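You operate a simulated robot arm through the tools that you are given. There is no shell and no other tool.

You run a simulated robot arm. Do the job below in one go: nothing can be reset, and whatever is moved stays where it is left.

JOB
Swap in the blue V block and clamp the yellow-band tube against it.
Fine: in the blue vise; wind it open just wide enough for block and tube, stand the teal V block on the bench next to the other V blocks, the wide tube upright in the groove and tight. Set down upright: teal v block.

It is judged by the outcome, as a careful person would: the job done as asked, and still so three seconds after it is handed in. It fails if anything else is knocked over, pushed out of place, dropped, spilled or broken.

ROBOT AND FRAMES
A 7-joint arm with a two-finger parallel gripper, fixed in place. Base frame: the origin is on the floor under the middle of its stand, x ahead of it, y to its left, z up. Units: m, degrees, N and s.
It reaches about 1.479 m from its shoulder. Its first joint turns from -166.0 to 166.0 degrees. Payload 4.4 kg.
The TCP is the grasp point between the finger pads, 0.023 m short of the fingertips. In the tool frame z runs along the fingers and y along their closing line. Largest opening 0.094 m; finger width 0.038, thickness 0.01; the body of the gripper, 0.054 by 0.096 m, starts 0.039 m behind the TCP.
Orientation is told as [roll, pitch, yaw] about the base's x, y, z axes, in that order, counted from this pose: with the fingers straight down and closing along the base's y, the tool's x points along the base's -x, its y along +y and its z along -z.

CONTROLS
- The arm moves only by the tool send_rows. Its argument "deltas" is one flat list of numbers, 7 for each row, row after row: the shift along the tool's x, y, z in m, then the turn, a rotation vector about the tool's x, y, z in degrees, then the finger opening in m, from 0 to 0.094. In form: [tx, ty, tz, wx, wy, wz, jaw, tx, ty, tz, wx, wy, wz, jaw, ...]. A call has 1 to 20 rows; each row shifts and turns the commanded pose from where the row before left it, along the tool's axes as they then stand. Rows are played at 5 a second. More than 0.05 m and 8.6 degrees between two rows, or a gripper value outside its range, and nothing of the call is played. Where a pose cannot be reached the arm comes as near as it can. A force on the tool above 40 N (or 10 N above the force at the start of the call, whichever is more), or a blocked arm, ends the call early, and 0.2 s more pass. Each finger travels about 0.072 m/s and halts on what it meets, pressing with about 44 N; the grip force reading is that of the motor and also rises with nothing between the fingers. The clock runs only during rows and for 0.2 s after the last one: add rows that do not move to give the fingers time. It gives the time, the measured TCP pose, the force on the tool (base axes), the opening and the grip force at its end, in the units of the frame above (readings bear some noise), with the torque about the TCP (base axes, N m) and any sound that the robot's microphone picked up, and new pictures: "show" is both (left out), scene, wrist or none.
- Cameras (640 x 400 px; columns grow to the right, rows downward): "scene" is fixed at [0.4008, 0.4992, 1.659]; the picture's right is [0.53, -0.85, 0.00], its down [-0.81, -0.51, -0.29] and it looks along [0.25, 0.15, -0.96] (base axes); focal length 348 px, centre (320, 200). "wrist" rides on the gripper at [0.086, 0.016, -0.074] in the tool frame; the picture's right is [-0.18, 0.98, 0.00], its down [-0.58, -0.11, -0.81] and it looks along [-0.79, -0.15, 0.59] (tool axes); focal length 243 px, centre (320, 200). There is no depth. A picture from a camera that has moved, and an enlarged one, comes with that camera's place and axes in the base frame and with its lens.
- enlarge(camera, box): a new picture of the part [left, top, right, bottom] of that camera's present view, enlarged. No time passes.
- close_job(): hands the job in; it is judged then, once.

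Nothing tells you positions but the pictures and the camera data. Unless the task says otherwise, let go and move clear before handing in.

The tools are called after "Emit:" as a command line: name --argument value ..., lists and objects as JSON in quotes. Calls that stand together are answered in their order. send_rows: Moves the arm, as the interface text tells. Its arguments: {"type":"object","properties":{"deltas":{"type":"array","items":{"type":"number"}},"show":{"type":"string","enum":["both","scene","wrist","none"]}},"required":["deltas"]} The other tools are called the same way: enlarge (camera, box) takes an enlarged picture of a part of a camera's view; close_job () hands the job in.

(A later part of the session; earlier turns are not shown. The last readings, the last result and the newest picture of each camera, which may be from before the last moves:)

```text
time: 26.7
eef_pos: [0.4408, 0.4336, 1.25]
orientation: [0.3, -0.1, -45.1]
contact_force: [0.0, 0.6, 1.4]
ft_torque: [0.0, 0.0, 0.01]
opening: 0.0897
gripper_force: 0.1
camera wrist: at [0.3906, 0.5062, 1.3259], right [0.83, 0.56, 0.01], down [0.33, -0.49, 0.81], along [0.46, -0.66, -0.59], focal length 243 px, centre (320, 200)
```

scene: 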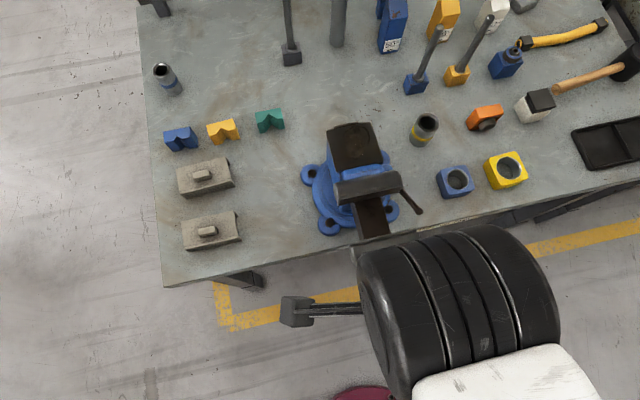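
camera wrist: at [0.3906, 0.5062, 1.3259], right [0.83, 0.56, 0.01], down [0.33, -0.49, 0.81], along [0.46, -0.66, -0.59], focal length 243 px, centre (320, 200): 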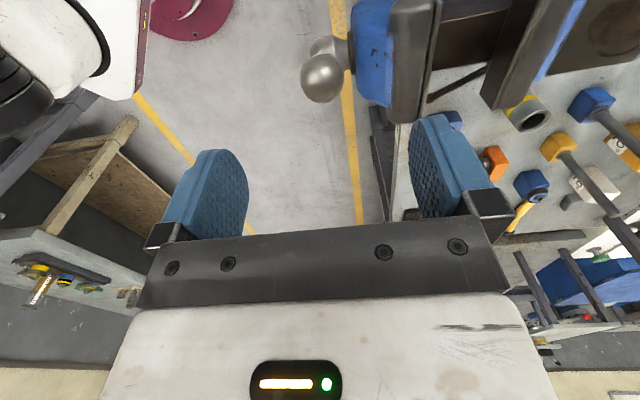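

The ball resolves to about [0.443, 0.433, 1.152], directly below the gripper. I'll lower onto it and close the fingers across it along the vise axis.

Emit:
send_rows --deltas '[-0.001, 0.0007, 0.035, 0, 0, 0, 0.09, -0.001, 0.0007, 0.035, 0, 0, 0, 0.09, 0, 0, 0.028, 0, 0, 0, 0.09, 0, 0, 0, 0, 0, 0, 0.07, 0, 0, 0, 0, 0, 0, 0.05, 0, 0, 0, 0, 0, 0, 0.035, 0, 0, 0, 0, 0, 0, 0.028, 0, 0, 0, 0, 0, 0, 0.028]' --show "both"

```text
time: 28.5
eef_pos: [0.4437, 0.4328, 1.1517]
orientation: [0.3, 0.0, -45.0]
contact_force: [-4.0, -3.6, -0.6]
ft_torque: [0.04, 0.08, 0.03]
opening: 0.0317
gripper_force: 44.8
camera wrist: at [0.3931, 0.5064, 1.2277], right [0.83, 0.56, 0.01], down [0.33, -0.49, 0.81], along [0.46, -0.66, -0.59], focal length 243 px, centre (320, 200)
```

scene: 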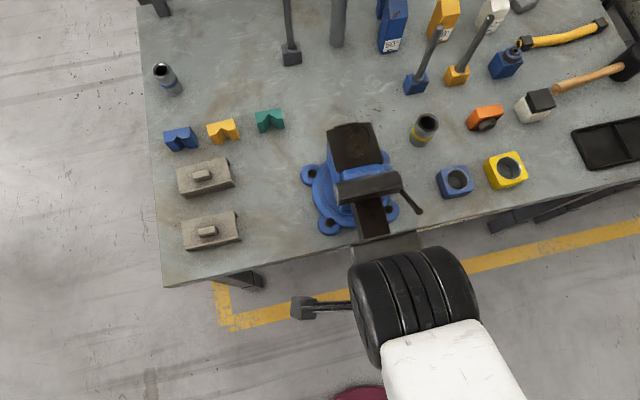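
wrist: 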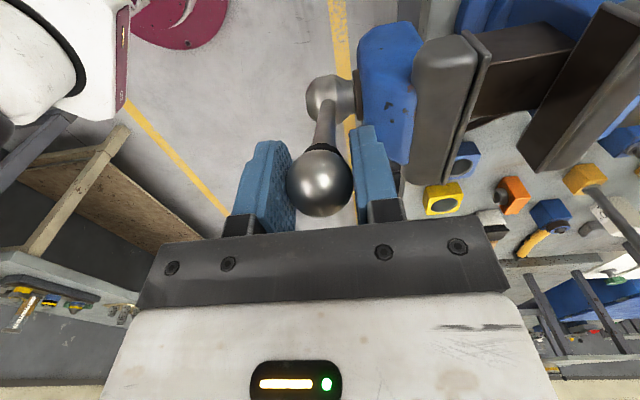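

The ball is gripped. The crank centre works out at lateral 0.059, z 1.00, with a radius of 0.160 m. I'll try a small 10° counter-clockwise turn (ball to the left, the opening direction) and check forces.

Emit:
send_rows --deltas '[0.013, 0, 0.0051, 0, 0, 0, 0.028, 0.0126, 0, 0.0062, 0, 0, 0, 0.028, 0, 0, 0, 0, 0, 0, 0.028]' --show "both"

```text
time: 29.3
eef_pos: [0.4248, 0.4513, 1.1413]
orientation: [0.3, 0.0, -45.0]
contact_force: [-7.1, -7.1, 0.3]
ft_torque: [-0.13, -0.08, 0.02]
opening: 0.0326
gripper_force: 5.4
camera wrist: at [0.3748, 0.5242, 1.2165], right [0.83, 0.56, 0.01], down [0.33, -0.49, 0.81], along [0.46, -0.66, -0.59], focal length 243 px, centre (320, 200)
```

scene: 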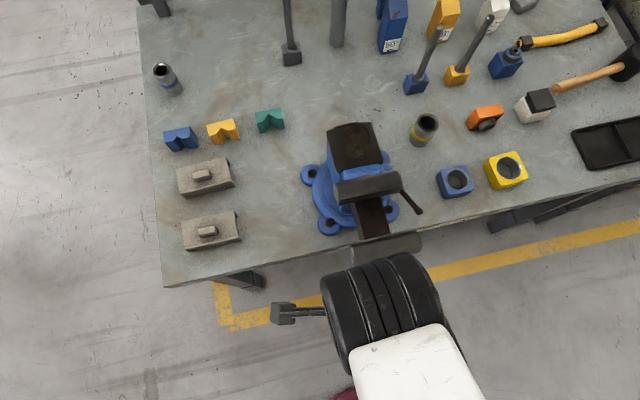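
wrist: 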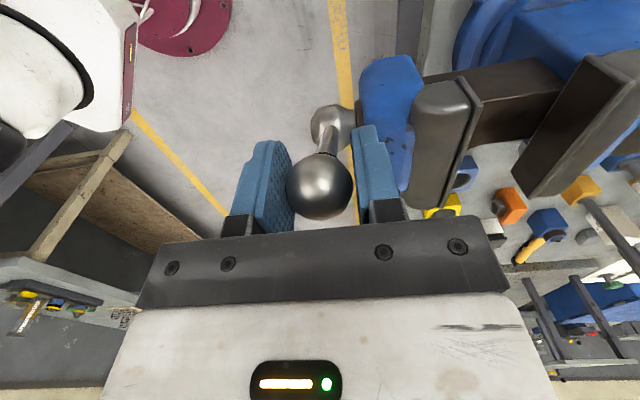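

The ball follows and the handle pushes slightly toward me, which confirms this direction opens the jaw. I'll continue the arc with a small axial give.

Emit:
send_rows --deltas '[0.0232, -0.0014, 0.0156, 0, 0, 0, 0.028, 0.0202, -0.0004, 0.0194, 0, 0, 0, 0.028, 0.0165, -0.0004, 0.0226, 0, 0, 0, 0.028, 0, 0, 0, 0, 0, 0, 0.028]' --show "both"

```text
time: 30.3
eef_pos: [0.383, 0.4922, 1.0841]
orientation: [0.3, 0.0, -44.9]
contact_force: [-6.2, -11.3, -1.6]
ft_torque: [0.06, -0.15, 0.01]
opening: 0.0333
gripper_force: 5.9
camera wrist: at [0.3317, 0.5649, 1.1595], right [0.83, 0.56, 0.01], down [0.33, -0.49, 0.81], along [0.46, -0.66, -0.59], focal length 243 px, centre (320, 200)
```

scene: 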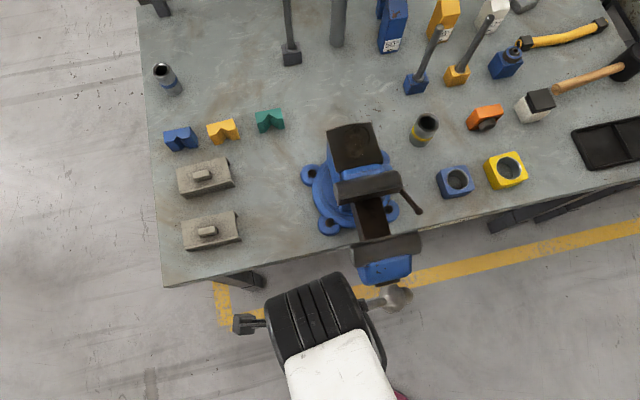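
wrist: 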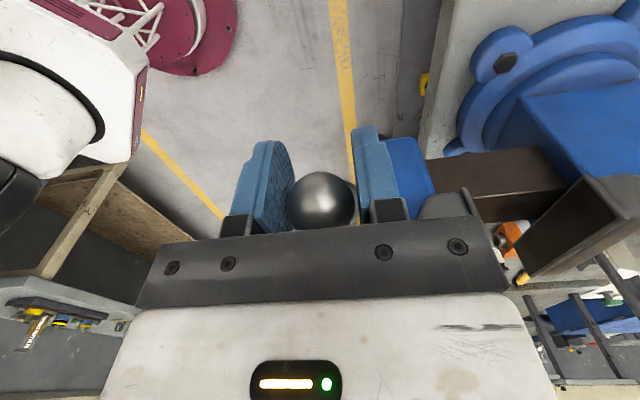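

Emit:
enlarge --camera "scene" --box '[330, 170, 440, 270]'

```text
4.00 times, centred on (385, 220) of scene
camera zoom: at [0.4008, 0.4992, 1.659], right [0.53, -0.85, 0.0], down [-0.81, -0.51, -0.29], along [0.25, 0.15, -0.96], focal length 1393 px, centre (60, 120)
```

zoom: 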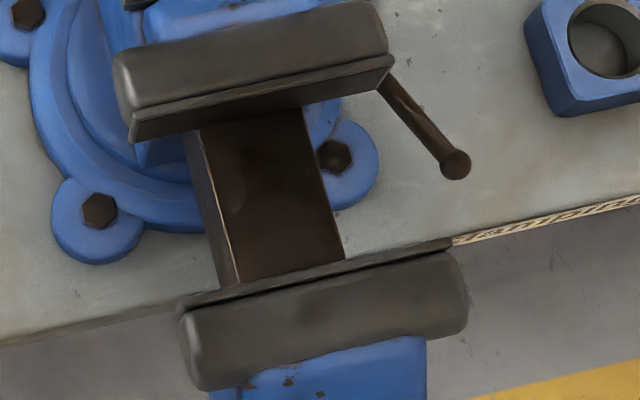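

The jaw has moved about 2.5 mm for about 40° of turn, so the pitch is roughly 20 mm per turn. I'll continue with more axial give.

Emit:
send_rows --deltas '[0.0123, -0.0016, 0.0251, 0, 0, 0, 0.028, 0.0078, -0.0006, 0.0269, 0, 0, 0, 0.028, 0.003, -0.0006, 0.0278, 0, 0, 0, 0.028, 0, 0, 0, 0, 0, 0, 0.028]' --show "both"

Emit:
enlarge --camera "scene" --box '[330, 170, 440, 270]'

```text
time: 31.3
eef_pos: [0.3631, 0.5079, 1.0025]
orientation: [0.3, -0.1, -45.0]
contact_force: [-4.3, -3.8, -6.2]
ft_torque: [0.65, 0.35, -0.12]
opening: 0.0318
gripper_force: 45.7
camera wrist: at [0.3126, 0.5798, 1.0784], right [0.83, 0.56, 0.0], down [0.33, -0.49, 0.81], along [0.46, -0.66, -0.59], focal length 243 px, centre (320, 200)
```

scene: 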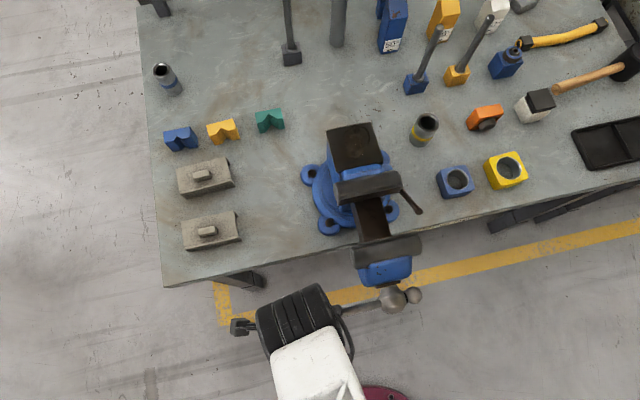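
wrist: 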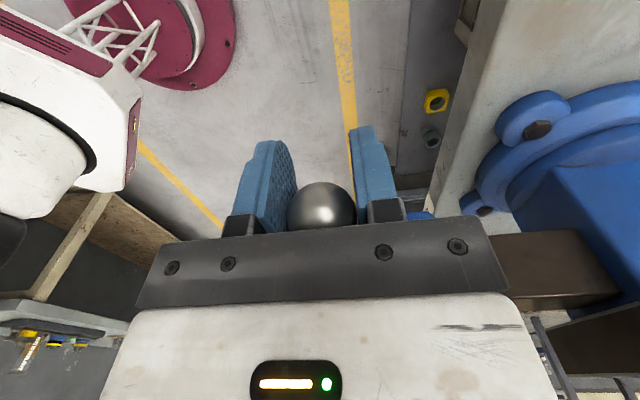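

```text
4.00 times, centred on (385, 220) of scene
camera zoom: at [0.4008, 0.4992, 1.659], right [0.53, -0.85, 0.0], down [-0.81, -0.51, -0.29], along [0.25, 0.15, -0.96], focal length 1393 px, centre (60, 120)
```

zoom: 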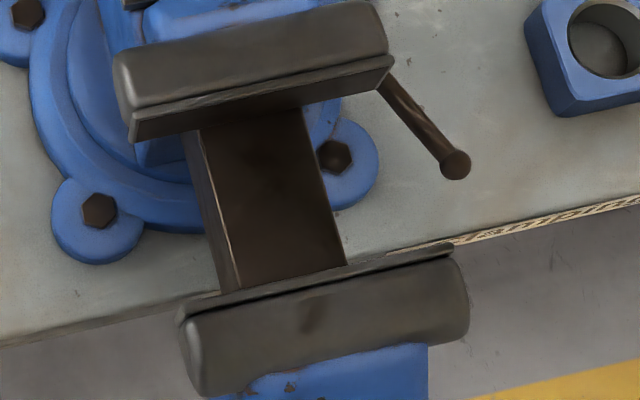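

The pitch is close to 20 mm per turn and the jaws are now about 84 mm apart. I'll wind another 36° for roughly 6 mm of clearance.

Emit:
send_rows --deltas '[-0.0015, -0.0006, 0.0252, 0, 0, 0, 0.028, -0.0055, -0.0005, 0.0247, 0, 0, 0, 0.028, -0.0093, -0.0005, 0.0235, 0, 0, 0, 0.028, -0.0128, -0.0005, 0.0218, 0, 0, 0, 0.028, 0, 0, 0, 0, 0, 0, 0.028]' --show "both"

Emit:
enlarge --camera "scene" --box '[330, 170, 440, 270]'

```text
time: 32.5
eef_pos: [0.3827, 0.4866, 0.9077]
orientation: [0.3, 0.0, -45.0]
contact_force: [-11.1, -2.8, 6.2]
ft_torque: [-0.86, -0.65, 0.41]
opening: 0.0366
gripper_force: 9.4
camera wrist: at [0.3324, 0.5583, 0.9835], right [0.83, 0.56, 0.01], down [0.33, -0.49, 0.81], along [0.46, -0.66, -0.59], focal length 243 px, centre (320, 200)
```

scene: 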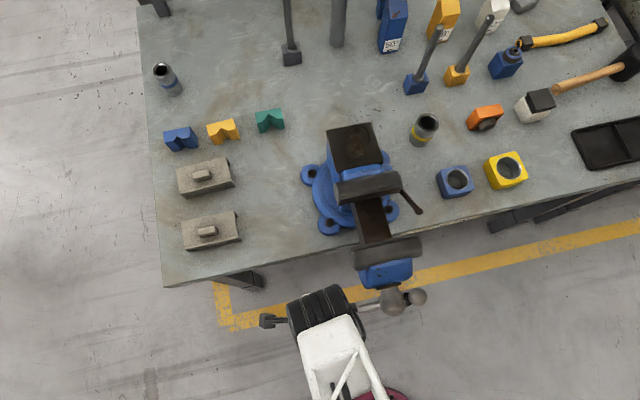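
wrist: 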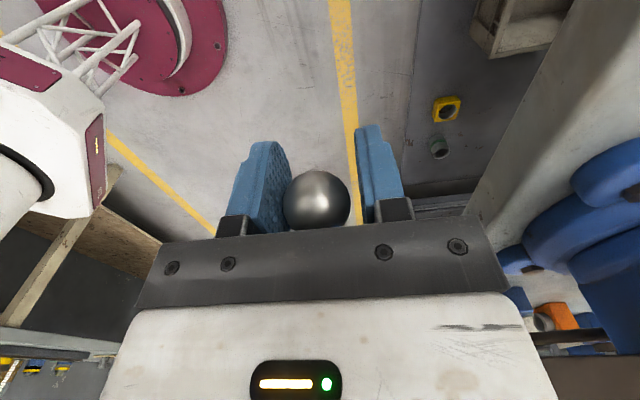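

```text
4.00 times, centred on (385, 220) of scene
camera zoom: at [0.4008, 0.4992, 1.659], right [0.53, -0.85, 0.0], down [-0.81, -0.51, -0.29], along [0.25, 0.15, -0.96], focal length 1393 px, centre (60, 120)
```

zoom: 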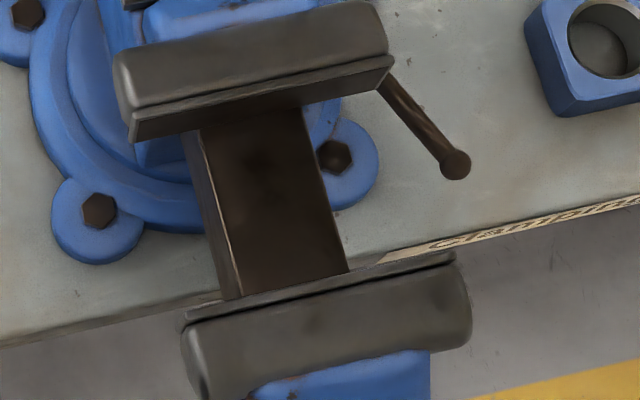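

The ball has moved about 7.6 mm axially, so the jaws are now roughly 87 mm apart. That is enough for block and tube with a few millimetres to spare. I'll release the ball and rise clear.

Emit:
send_rows --deltas '[0, 0, 0, 0, 0, 0, 0.045, 0, 0, 0, 0, 0, 0, 0.06, 0, 0, 0, 0, 0, 0, 0.07, 0, 0, 0, 0, 0, 0, 0.07, 0.02, 0, -0.035, 0, 0, 0, 0.07, 0.02, 0, -0.045, 0, 0, 0, 0.07, 0, 0, -0.05, 0, 0, 0, 0.07, 0, 0, -0.05, 0, 0, 0, 0.07, 0, 0, -0.05, 0, 0, 0, 0.07, 0, 0, -0.05, 0, 0, 0, 0.07, 0, 0, -0.05, 0, 0, 0, 0.07]' --show "both"

Emit:
enlarge --camera "scene" --box '[330, 180, 450, 320]'

```text
time: 34.9
eef_pos: [0.3527, 0.5126, 1.2383]
orientation: [0.3, -0.1, -45.0]
contact_force: [-0.8, -0.5, -0.5]
ft_torque: [0.01, -0.01, -0.02]
opening: 0.0699
gripper_force: 0.0
camera wrist: at [0.3021, 0.5844, 1.3135], right [0.83, 0.56, 0.0], down [0.33, -0.49, 0.81], along [0.46, -0.66, -0.59], focal length 243 px, centre (320, 200)
```

scene: 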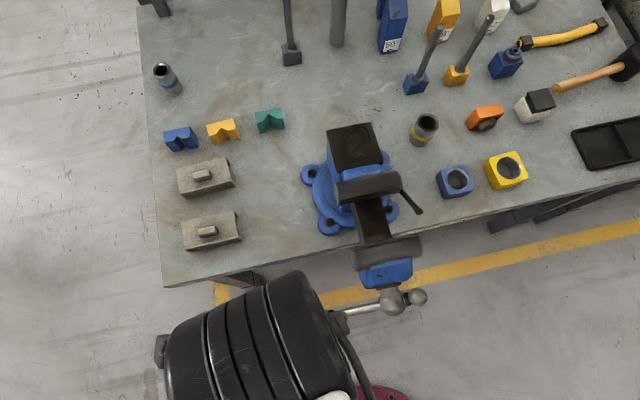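
wrist: 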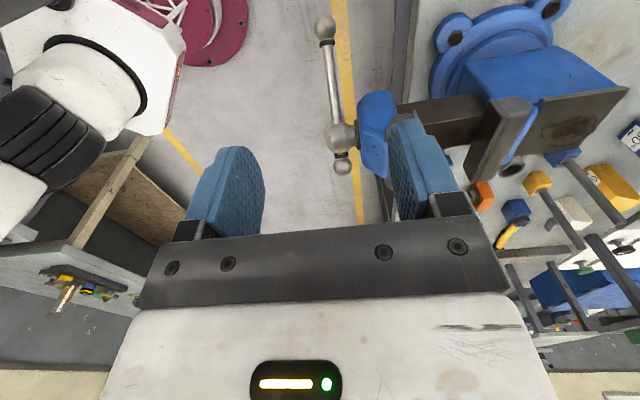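

```text
2.86 times, centred on (390, 250) of scene
camera zoom: at [0.4008, 0.4992, 1.659], right [0.53, -0.85, 0.0], down [-0.81, -0.51, -0.29], along [0.25, 0.15, -0.96], focal length 995 px, centre (120, 57)
```

zoom: 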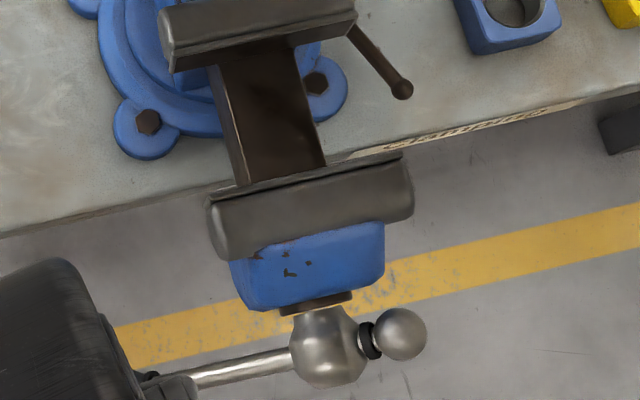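

The crank stays put at its new angle. I'll turn the gripper back to face the row of V blocks and move over the blue one.

Emit:
send_rows --deltas '[0, 0, 0, 0, 0, -8.2, 0.085, 0, 0, 0, 0, 0, -8.2, 0.085, 0, 0, 0, 0, 0, -8.2, 0.085, 0, 0, 0, 0, 0, -8.2, 0.085, 0, 0, 0, 0, 0, -8.2, 0.085, 0, 0, 0, 0, 0, -8.2, 0.085, 0, 0, 0, 0, 0, -8.2, 0.085, 0, 0, 0, 0, 0, -8.2, 0.085, 0, 0, 0, 0, 0, -8.2, 0.085, 0, 0, 0, 0, 0, -8.2, 0.085, 0, 0, 0, 0, 0, -8.0, 0.085]' --show "none"

Emit:
send_rows --deltas '[-0.0425, 0.0179, 0, 0, 0, 0, 0.085, -0.0425, 0.0179, 0, 0, 0, 0, 0.085, -0.0425, 0.0179, 0, 0, 0, 0, 0.085, -0.0425, 0.0179, 0, 0, 0, 0, 0.085, -0.0425, 0.0179, 0, 0, 0, 0, 0.085, -0.0425, 0.0179, 0, 0, 0, 0, 0.085, -0.0425, 0.0179, 0, 0, 0, 0, 0.085, -0.0425, 0.0179, 0, 0, 0, 0, 0.085, -0.0425, 0.0179, 0, 0, 0, 0, 0.085, -0.0425, 0.0179, 0, 0, 0, 0, 0.085, -0.0425, 0.0179, 0, 0, 0, 0, 0.085, 0, 0, 0.045, 0, 0, 0, 0.085, 0, 0, 0.045, 0, 0, 0, 0.085, 0, 0, 0.045, 0, 0, 0, 0.085, 0, 0, 0.03, 0, 0, 0, 0.085]' --show "both"

Emit:
enlarge --camera "wrist" --box '[220, 0, 440, 160]'

```text
time: 37.3
eef_pos: [0.3544, 0.5132, 1.2378]
orientation: [0.1, -0.2, 45.0]
contact_force: [-0.3, 0.5, 0.3]
ft_torque: [0.02, -0.01, -0.03]
opening: 0.0854
gripper_force: 0.1
```

```text
time: 40.5
eef_pos: [0.5476, 0.9821, 1.0769]
orientation: [0.0, -0.4, 45.0]
contact_force: [1.1, -1.2, 1.3]
ft_torque: [-0.02, -0.02, 0.0]
opening: 0.0848
gripper_force: 0.1
camera wrist: at [0.4726, 0.9322, 1.1516], right [-0.56, 0.83, 0.0], down [0.48, 0.33, 0.81], along [0.67, 0.46, -0.59], focal length 243 px, centre (320, 200)
```

scene: 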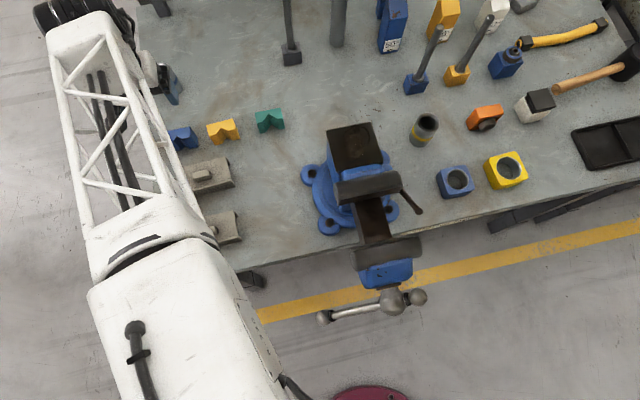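
wrist: 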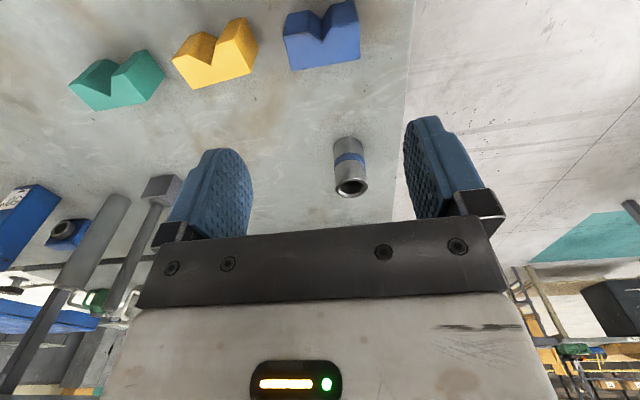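

```text
2.50 times, centred on (330, 80) of wrist
camera zoom: at [0.4726, 0.9322, 1.1516], right [-0.56, 0.83, 0.0], down [0.48, 0.33, 0.81], along [0.67, 0.46, -0.59], focal length 606 px, centre (295, 500)
```

zoom: 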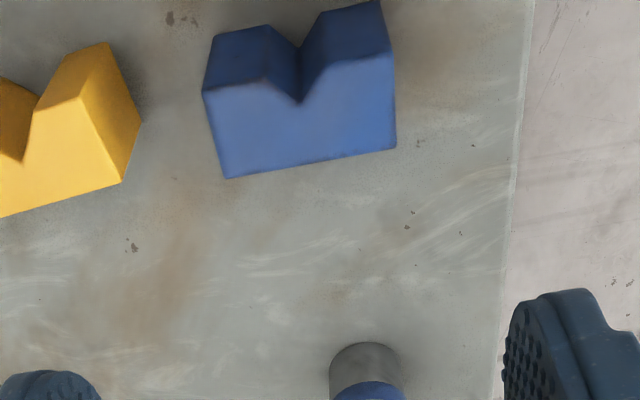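

The blue block is at axial 1.101 (back face) and lateral −0.311. I'll descend to just above grasp height, centred across its width and shifted slightly toward its front.

Emit:
send_rows --deltas '[0.0012, 0.0017, 0.045, 0, 0, 0, 0.09, 0.0012, 0.0016, 0.045, 0, 0, 0, 0.09, 0, 0, 0.035, 0, 0, 0, 0.09, 0, 0, 0.02, 0, 0, 0, 0.09]' --show "both"

Emit:
enlarge --camera "wrist" --box '[200, 80, 460, 240]'

```text
time: 41.5
eef_pos: [0.5421, 0.9852, 0.9307]
orientation: [0.0, -0.4, 45.0]
contact_force: [-0.2, -0.7, 0.3]
ft_torque: [0.0, 0.0, 0.01]
opening: 0.0899
gripper_force: 0.0
camera wrist: at [0.4686, 0.9343, 1.0054], right [-0.56, 0.83, 0.0], down [0.48, 0.33, 0.81], along [0.67, 0.46, -0.59], focal length 243 px, centre (320, 200)
```

scene: 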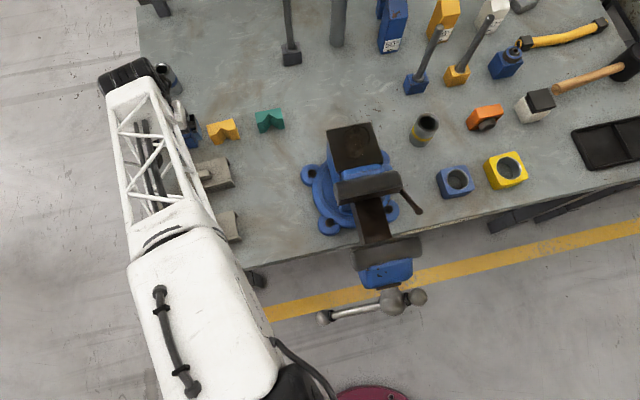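
wrist: 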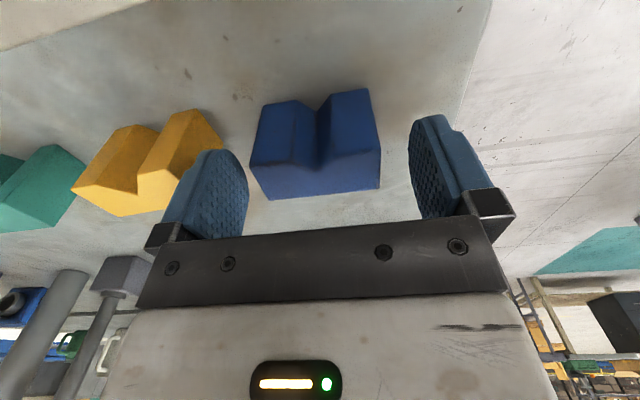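

```text
2.46 times, centred on (330, 160) of wrist
camera zoom: at [0.4686, 0.9343, 1.0054], right [-0.56, 0.83, 0.0], down [0.48, 0.33, 0.81], along [0.67, 0.46, -0.59], focal length 597 px, centre (295, 298)
```

zoom: 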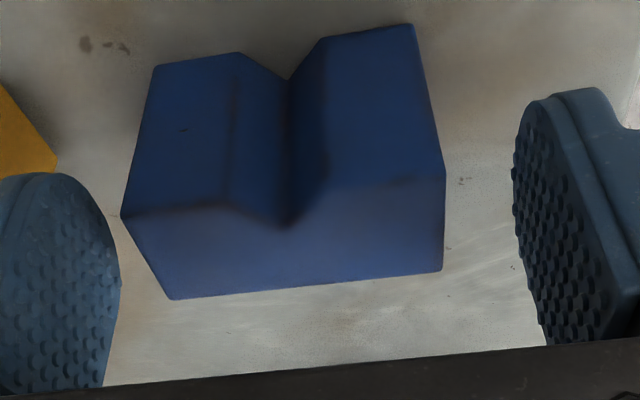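

Good alignment. I'll lower the last 15 mm and close on the blue block.

Emit:
send_rows --deltas '[0, -0.002, 0.0075, 0, 0, 0, 0.09, 0, 0, 0.007, 0, 0, 0, 0.09, 0, 0, 0, 0, 0, 0, 0.08, 0, 0, 0, 0, 0, 0, 0.07, 0, 0, 0, 0, 0, 0, 0.062, 0, 0, 0, 0, 0, 0, 0.055, 0, 0, 0, 0, 0, 0, 0.055]' --show "both"

Emit:
enlarge --camera "wrist" --box '[200, 80, 460, 240]'

```text
time: 43.1
eef_pos: [0.5448, 0.9829, 0.9153]
orientation: [0.1, -0.3, 45.0]
contact_force: [1.9, 0.0, -0.1]
ft_torque: [0.04, 0.03, -0.04]
opening: 0.0639
gripper_force: 44.0
camera wrist: at [0.4704, 0.9329, 0.9911], right [-0.56, 0.83, 0.0], down [0.49, 0.33, 0.81], along [0.67, 0.46, -0.59], focal length 243 px, centre (320, 200)
```

scene: 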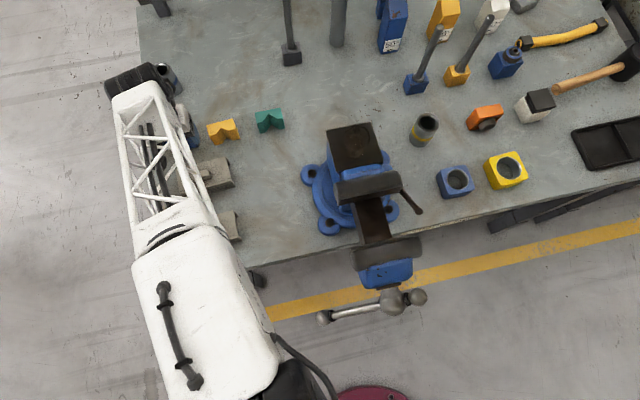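
wrist: 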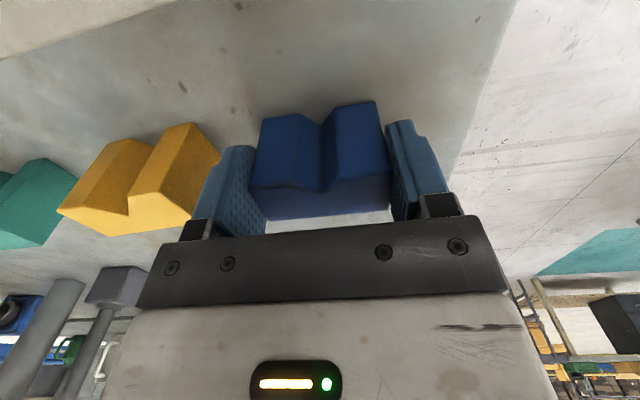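

```text
2.46 times, centred on (330, 160) of wrist
camera zoom: at [0.4704, 0.9329, 0.9911], right [-0.56, 0.83, 0.0], down [0.49, 0.33, 0.81], along [0.67, 0.46, -0.59], focal length 597 px, centre (295, 298)
```

zoom: 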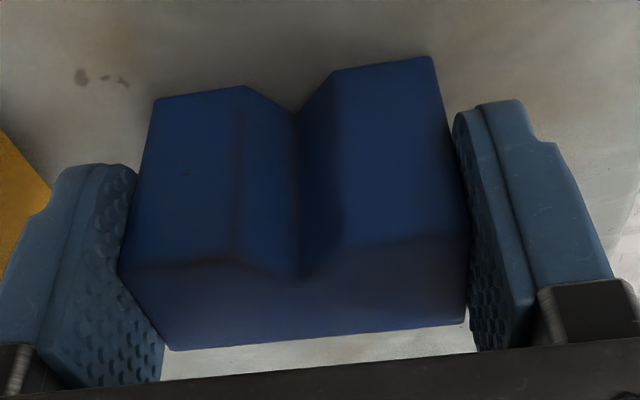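

Blue block gripped, with its back about 20 mm ahead of the TCP. I'll lift it and carry it over the vise.

Emit:
send_rows --deltas '[0, 0, -0.01, 0, 0, 0, 0.055, 0, 0, -0.02, 0, 0, 0, 0.055, 0, 0, -0.045, 0, 0, 0, 0.055, 0, 0, -0.045, 0, 0, 0, 0.055, 0, 0, -0.045, 0, 0, 0, 0.055, 0, 0, -0.045, 0, 0, 0, 0.055, 0, 0, -0.045, 0, 0, 0, 0.055, 0, 0, -0.045, 0, 0, 0, 0.055, 0.0304, -0.0369, 0, 0, 0, 0, 0.055, 0.0304, -0.0369, 0, 0, 0, 0, 0.055, 0.0304, -0.0369, 0, 0, 0, 0, 0.055, 0.0304, -0.0369, 0, 0, 0, 0, 0.055, 0.0304, -0.0369, 0, 0, 0, 0, 0.055, 0.0304, -0.0369, 0, 0, 0, 0, 0.055, 0.0304, -0.0369, 0, 0, 0, 0, 0.055, 0.0304, -0.0369, 0, 0, 0, 0, 0.055, 0.0304, -0.0369, 0, 0, 0, 0, 0.055, 0.0304, -0.0369, 0, 0, 0, 0, 0.055]' --show "both"

Emit:
enlarge --camera "wrist" --box '[200, 0, 440, 150]'

```text
time: 46.9
eef_pos: [0.5886, 0.5067, 1.2127]
orientation: [0.0, -0.4, 44.9]
contact_force: [0.9, -0.1, -6.9]
ft_torque: [0.01, 0.01, 0.0]
opening: 0.0634
gripper_force: 44.1
camera wrist: at [0.5151, 0.4565, 1.2894], right [-0.56, 0.83, 0.0], down [0.49, 0.33, 0.81], along [0.67, 0.46, -0.59], focal length 243 px, centre (320, 200)
```

scene: 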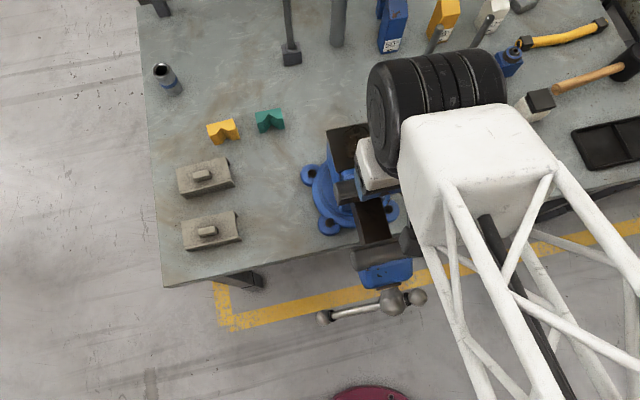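
wrist: 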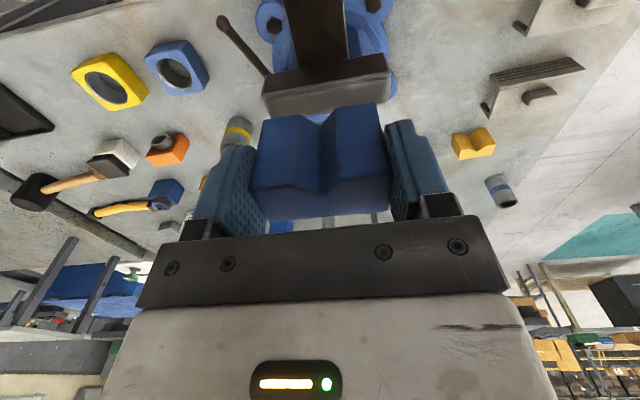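

```text
2.67 times, centred on (320, 75) of wrist
camera zoom: at [0.5151, 0.4565, 1.2894], right [-0.56, 0.83, 0.0], down [0.49, 0.33, 0.81], along [0.67, 0.46, -0.59], focal length 647 px, centre (320, 533)
```

zoom: 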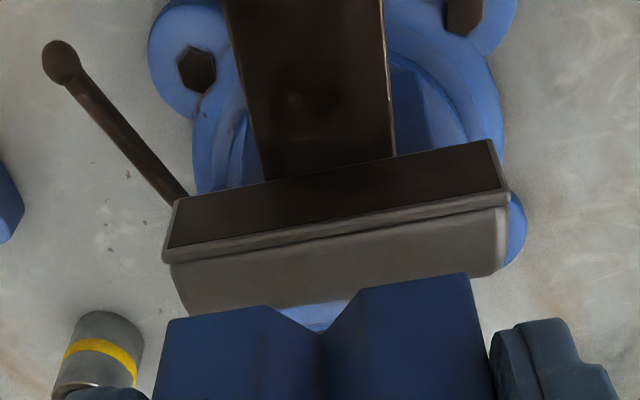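

The fixed jaw face reads at axial ≈ 0.800 and the slide top at z ≈ 1.04. I'll lower the blue block in front of the fixed jaw with about 4 mm to spare.

Emit:
send_rows --deltas '[-0.001, -0.0011, 0.04, 0, 0, 0, 0.055, 0, 0, 0.04, 0, 0, 0, 0.055, 0, 0, 0.035, 0, 0, 0, 0.055, 0, 0, 0.01, 0, 0, 0, 0.055, 0, 0, 0, 0, 0, 0, 0.055]' --show "both"

Emit:
enlarge --camera "wrist" --box '[200, 40, 460, 240]'

Emit:
enlarge --camera "scene" --box '[310, 160, 430, 260]'

```text
time: 48.1
eef_pos: [0.5922, 0.5068, 1.0899]
orientation: [0.0, -0.3, 45.0]
contact_force: [-0.1, -0.3, -6.8]
ft_torque: [-0.01, 0.03, 0.04]
opening: 0.0637
gripper_force: 44.4
camera wrist: at [0.5176, 0.4572, 1.1647], right [-0.56, 0.83, 0.0], down [0.48, 0.33, 0.81], along [0.67, 0.46, -0.59], focal length 243 px, centre (320, 200)
```

scene: 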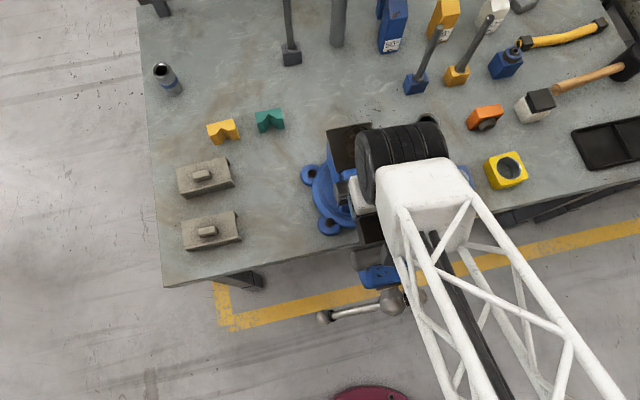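
wrist: 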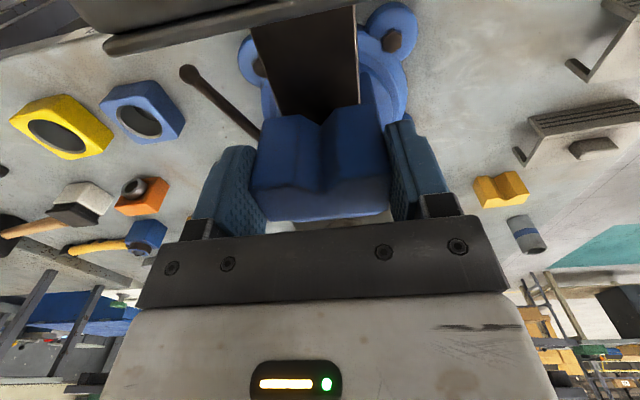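

```text
2.00 times, centred on (330, 140) of wrist
camera zoom: at [0.5176, 0.4572, 1.1647], right [-0.56, 0.83, 0.0], down [0.48, 0.33, 0.81], along [0.67, 0.46, -0.59], focal length 485 px, centre (300, 320)
```

zoom: 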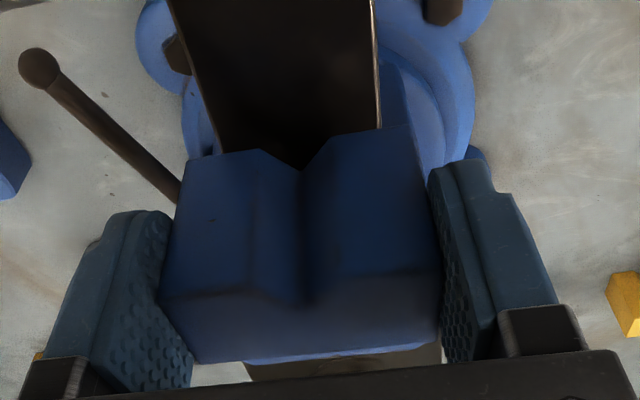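

```text
4.00 times, centred on (370, 210) of scene
camera zoom: at [0.4008, 0.4992, 1.659], right [0.53, -0.85, 0.0], down [-0.81, -0.51, -0.29], along [0.25, 0.15, -0.96], focal length 1393 px, centre (120, 160)
```

zoom: 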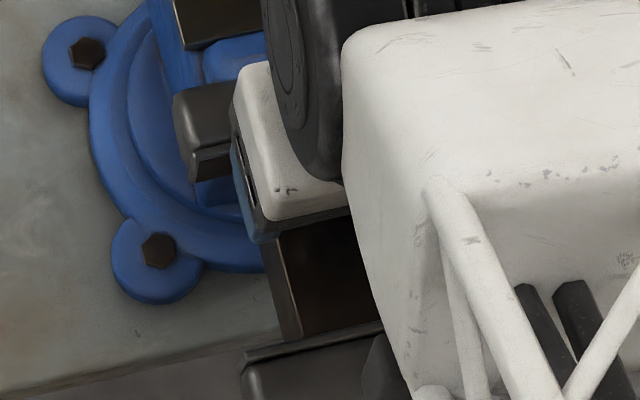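

Emit:
send_rows --deltas '[0, 0.001, 0.004, 0, 0, 0, 0.055, 0, 0, 0.004, 0, 0, 0, 0.055, 0, 0, 0.003, 0, 0, 0, 0.055, 0, 0, 0.003, 0, 0, 0, 0.055]' --show "none"

Emit:
send_rows --deltas '[0, 0, 0.002, 0, 0, 0, 0.055, 0, 0, 0, 0, 0, 0, 0.055]' --show "none"

```text
time: 49.1
eef_pos: [0.5904, 0.5059, 1.0746]
orientation: [-0.1, -0.4, 45.0]
contact_force: [0.0, 0.1, -6.0]
ft_torque: [-0.03, 0.01, 0.01]
opening: 0.064
gripper_force: 43.8
```

```text
time: 49.7
eef_pos: [0.5915, 0.5074, 1.0742]
orientation: [-0.1, -0.3, 45.0]
contact_force: [-0.8, 0.0, -0.1]
ft_torque: [-0.17, 0.06, -0.03]
opening: 0.0638
gripper_force: 43.9
```

The block has touched down on the slide. I'll ease it forward to meet the fixed jaw, watching the force.

Emit:
send_rows --deltas '[-0.001, 0, 0, 0, 0, 0, 0.055, -0.001, 0, 0, 0, 0, 0, 0.055, 0, 0, 0, 0, 0, 0, 0.055]' --show "none"

Emit:
send_rows --deltas '[-0.001, 0, 0, 0, 0, 0, 0.055, -0.001, 0, 0, 0, 0, 0, 0.055, 0, 0, 0, 0, 0, 0, 0.055]' --show "wrist"

```text
time: 50.5
eef_pos: [0.5905, 0.5088, 1.0733]
orientation: [0.0, -0.3, 45.0]
contact_force: [-1.2, -4.3, 4.5]
ft_torque: [-0.27, 0.1, -0.02]
opening: 0.0639
gripper_force: 43.8
```

```text
time: 51.3
eef_pos: [0.5918, 0.5083, 1.0743]
orientation: [-0.1, -0.1, 45.0]
contact_force: [-11.4, -9.7, 4.9]
ft_torque: [0.0, -0.21, -0.03]
opening: 0.0638
gripper_force: 43.9
stopped in row 3: the force on the tool passed its limit at 41 N (the readings are from after the stop); the commanded pose is now the measured one
camera wrist: at [0.5185, 0.4596, 1.1492], right [-0.56, 0.83, 0.0], down [0.49, 0.33, 0.81], along [0.67, 0.46, -0.59], focal length 243 px, centre (320, 200)
```

wrist: 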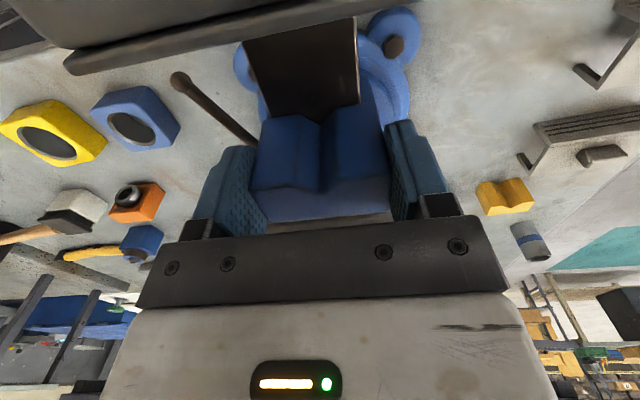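

The block is against the fixed jaw. I'll release it and rise clear.

Emit:
send_rows --deltas '[0, 0, 0, 0, 0, 0, 0.066, 0, 0, 0, 0, 0, 0, 0.072, 0.0005, 0, 0, 0, 0, 0, 0.078, 0.0005, 0, 0, 0, 0, 0, 0.08, 0, 0, -0.02, 0, 0, 0, 0.08, 0, 0, -0.03, 0, 0, 0, 0.08, 0, 0, -0.04, 0, 0, 0, 0.08, 0, 0, -0.04, 0, 0, 0, 0.08]' --show "both"

Emit:
enlarge --camera "wrist" --box '[220, 0, 440, 150]'

```text
time: 53.1
eef_pos: [0.5904, 0.5082, 1.2021]
orientation: [0.0, -0.1, 45.1]
contact_force: [0.6, -0.3, -0.6]
ft_torque: [0.01, 0.0, -0.01]
opening: 0.0802
gripper_force: 0.0
camera wrist: at [0.5176, 0.458, 1.2785], right [-0.56, 0.83, 0.0], down [0.49, 0.33, 0.81], along [0.67, 0.46, -0.59], focal length 243 px, centre (320, 200)
```

scene: 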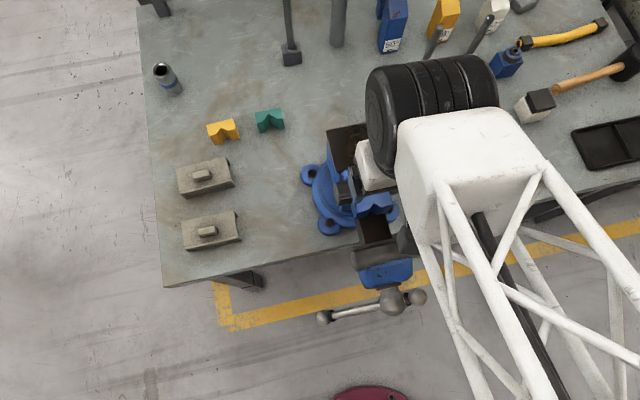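
wrist: 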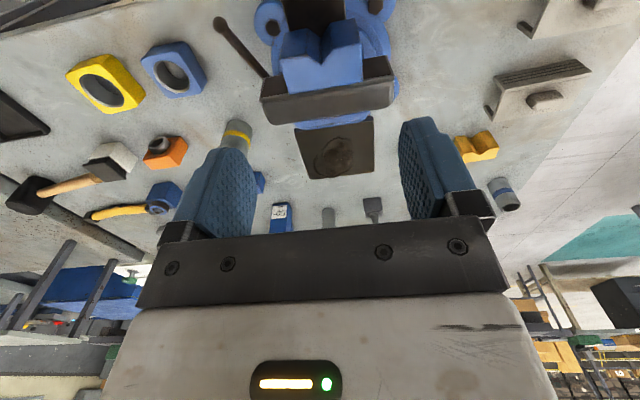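

```text
2.67 times, centred on (330, 75) of wrist
camera zoom: at [0.5176, 0.458, 1.2785], right [-0.56, 0.83, 0.0], down [0.49, 0.33, 0.81], along [0.67, 0.46, -0.59], focal length 647 px, centre (293, 533)
```

zoom: 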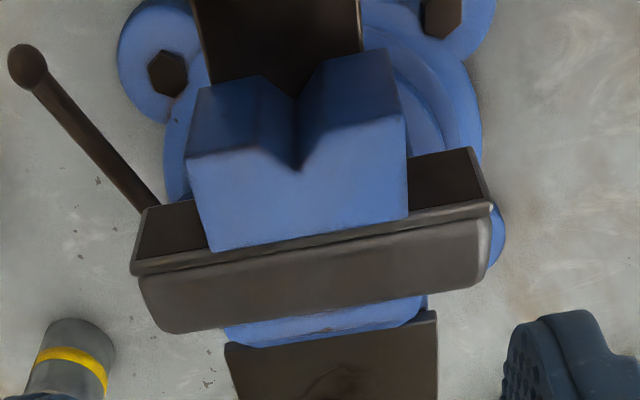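

The blue block stands flush against the fixed jaw, groove toward the moving jaw, centred at lateral 0.058. Its front face is at about 0.770, so the tube axis should land near axial 0.747. Next I'll go over the yellow-band tube.

Emit:
send_rows --deltas '[-0.03, -0.0333, 0, 0, 0, 0, 0.094, -0.03, -0.0333, 0, 0, 0, 0, 0.094, -0.03, -0.0333, 0, 0, 0, 0, 0.094, -0.03, -0.0333, 0, 0, 0, 0, 0.094, -0.03, -0.0333, 0, 0, 0, 0, 0.094, -0.03, -0.0333, 0, 0, 0, 0, 0.094, 0, 0, 0.04, 0, 0, 0, 0.094, 0, 0, 0.04, 0, 0, 0, 0.094]' --show "both"

Emit:
enlarge --camera "wrist" --box '[220, 0, 440, 150]'

Emit:
enlarge --camera "scene" --box '[330, 170, 440, 270]'

```text
time: 54.9
eef_pos: [0.8603, 0.4946, 1.126]
orientation: [0.0, -0.3, 45.0]
contact_force: [-0.5, 0.0, 0.9]
ft_torque: [-0.02, -0.01, -0.02]
opening: 0.0939
gripper_force: 0.1
camera wrist: at [0.7876, 0.4448, 1.2001], right [-0.56, 0.83, 0.0], down [0.48, 0.33, 0.81], along [0.67, 0.46, -0.59], focal length 243 px, centre (320, 200)
```

scene: 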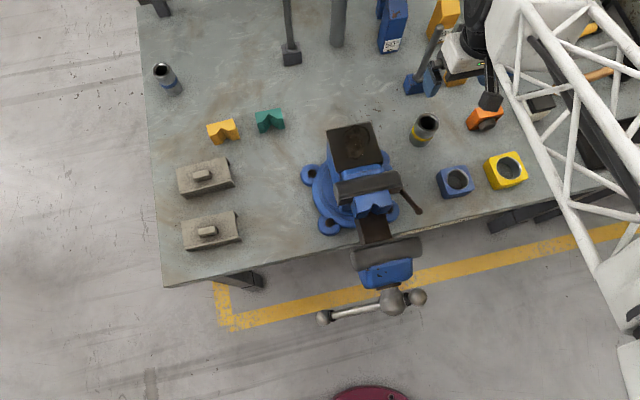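
wrist: 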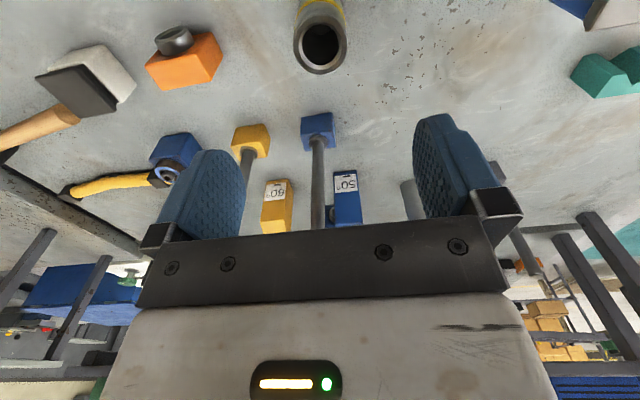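

```text
2.67 times, centred on (330, 75) of wrist
camera zoom: at [0.7876, 0.4448, 1.2001], right [-0.56, 0.83, 0.0], down [0.48, 0.33, 0.81], along [0.67, 0.46, -0.59], focal length 647 px, centre (293, 533)
```

zoom: 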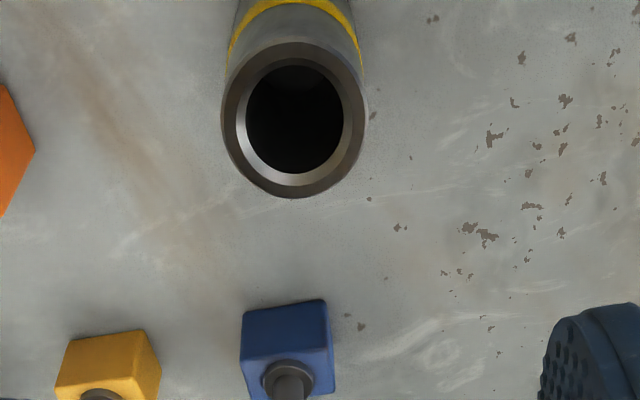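

```text
4.00 times, centred on (385, 220) of scene
camera zoom: at [0.4008, 0.4992, 1.659], right [0.53, -0.85, 0.0], down [-0.81, -0.51, -0.29], along [0.25, 0.15, -0.96], focal length 1393 px, centre (60, 120)
```

zoom: 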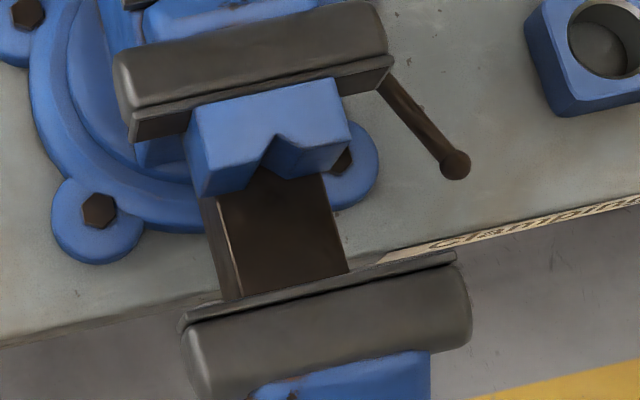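

The tube is 50 mm in diameter, with its top at about [0.869, 0.501, 0.952]. I'll centre over it and descend part way to check.

Emit:
send_rows --deltas '[-0.0053, -0.0007, 0.04, 0, 0, 0, 0.094, -0.0053, -0.0006, 0.04, 0, 0, 0, 0.094, 0, 0, 0.04, 0, 0, 0, 0.094, 0, 0, 0.015, 0, 0, 0, 0.094, 0, 0, 0, 0, 0, 0, 0.094]' --show "both"

Emit:
enlarge --camera "wrist" --box '[160, 60, 480, 240]'

```text
time: 56.1
eef_pos: [0.8711, 0.5013, 0.9881]
orientation: [-0.1, -0.2, 45.0]
contact_force: [0.3, 0.6, 0.4]
ft_torque: [-0.03, -0.01, 0.02]
opening: 0.0938
gripper_force: 0.0
camera wrist: at [0.7964, 0.4522, 1.0643], right [-0.56, 0.83, 0.0], down [0.49, 0.33, 0.81], along [0.67, 0.46, -0.59], focal length 243 px, centre (320, 200)
```

scene: 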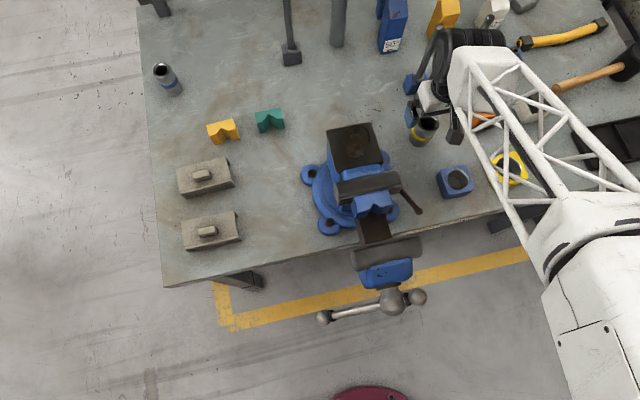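
wrist: 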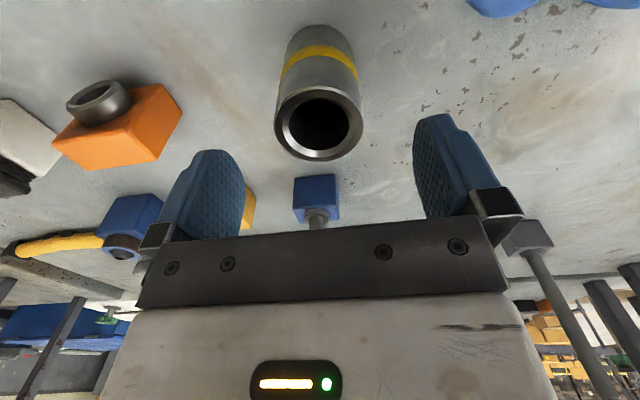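

```text
2.00 times, centred on (320, 150) of wrist
camera zoom: at [0.7964, 0.4522, 1.0643], right [-0.56, 0.83, 0.0], down [0.49, 0.33, 0.81], along [0.67, 0.46, -0.59], focal length 485 px, centre (320, 300)
```

zoom: 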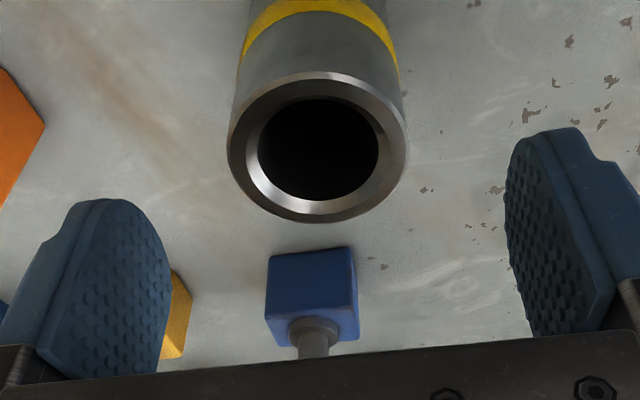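

Emit:
send_rows --deltas '[0.003, 0, 0.02, 0, 0, 0, 0.094, 0, 0, 0.015, 0, 0, 0, 0.094, 0, 0, 0.006, 0, 0, 0, 0.094, 0, 0, 0, 0, 0, 0, 0.094]' --show "wrist"

Emit:
enlarge --camera "wrist" --box '[160, 60, 480, 240]'

Emit:
enlarge --camera "scene" --box '[380, 60, 480, 160]'

```text
time: 57.1
eef_pos: [0.8677, 0.5002, 0.9483]
orientation: [0.0, -0.2, 45.0]
contact_force: [0.3, 0.2, -0.2]
ft_torque: [0.02, 0.02, -0.02]
opening: 0.0939
gripper_force: 0.1
camera wrist: at [0.7937, 0.4504, 1.0235], right [-0.56, 0.83, 0.0], down [0.49, 0.33, 0.81], along [0.67, 0.46, -0.59], focal length 243 px, centre (320, 200)
```

wrist: 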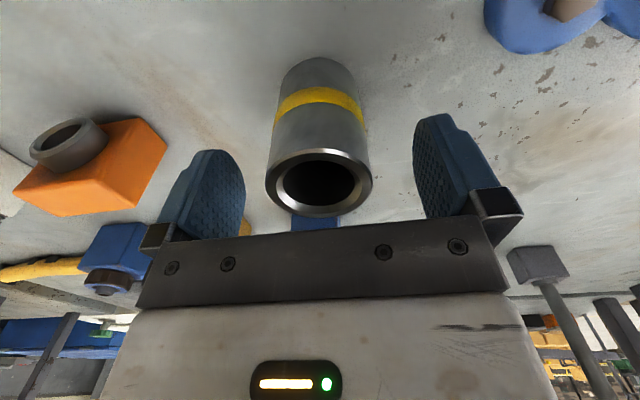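

```text
2.00 times, centred on (320, 150) of wrist
camera zoom: at [0.7937, 0.4504, 1.0235], right [-0.56, 0.83, 0.0], down [0.49, 0.33, 0.81], along [0.67, 0.46, -0.59], focal length 485 px, centre (320, 300)
```

zoom: 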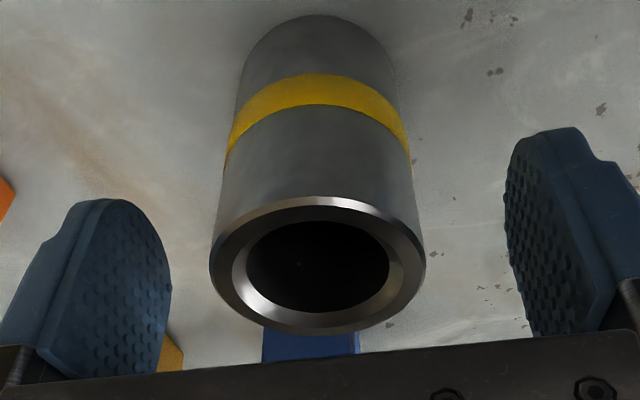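

```text
4.00 times, centred on (430, 110) of scene
camera zoom: at [0.4008, 0.4992, 1.659], right [0.53, -0.85, 0.0], down [-0.81, -0.51, -0.29], along [0.25, 0.15, -0.96], focal length 1393 px, centre (-120, 560)
```

zoom: 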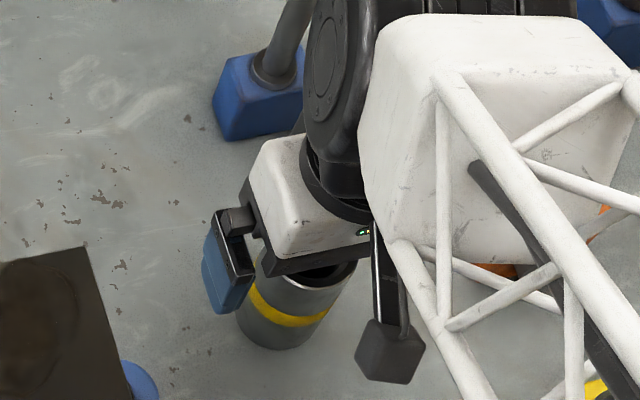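

The tube's top is centred between the fingers (within 1 mm), level with the TCP. I'll take a slightly deeper bite and close.

Emit:
send_rows --deltas '[0.002, 0, 0.003, 0, 0, 0, 0.094, 0, 0, 0, 0, 0, 0, 0.08, 0, 0, 0, 0, 0, 0, 0.065, 0, 0, 0, 0, 0, 0, 0.052, 0, 0, 0, 0, 0, 0, 0.042, 0, 0, 0, 0, 0, 0, 0.042]' --show "wrist"

```text
time: 58.5
eef_pos: [0.8656, 0.4981, 0.9445]
orientation: [-0.1, -0.2, 45.0]
contact_force: [1.7, -2.4, 2.3]
ft_torque: [-0.27, -0.28, 0.0]
opening: 0.0517
gripper_force: 43.7
camera wrist: at [0.7923, 0.4486, 1.0208], right [-0.56, 0.83, 0.0], down [0.49, 0.33, 0.81], along [0.67, 0.46, -0.59], focal length 243 px, centre (320, 200)
```

wrist: 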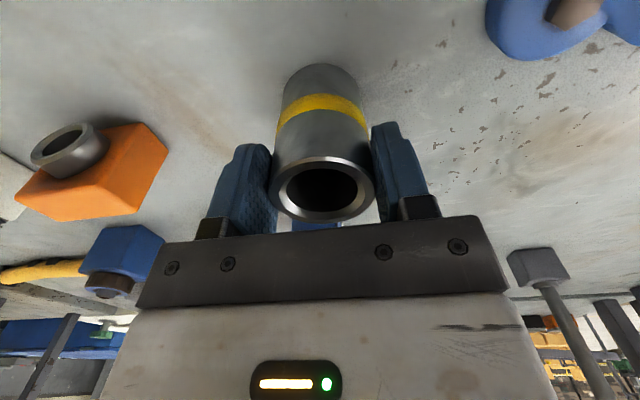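

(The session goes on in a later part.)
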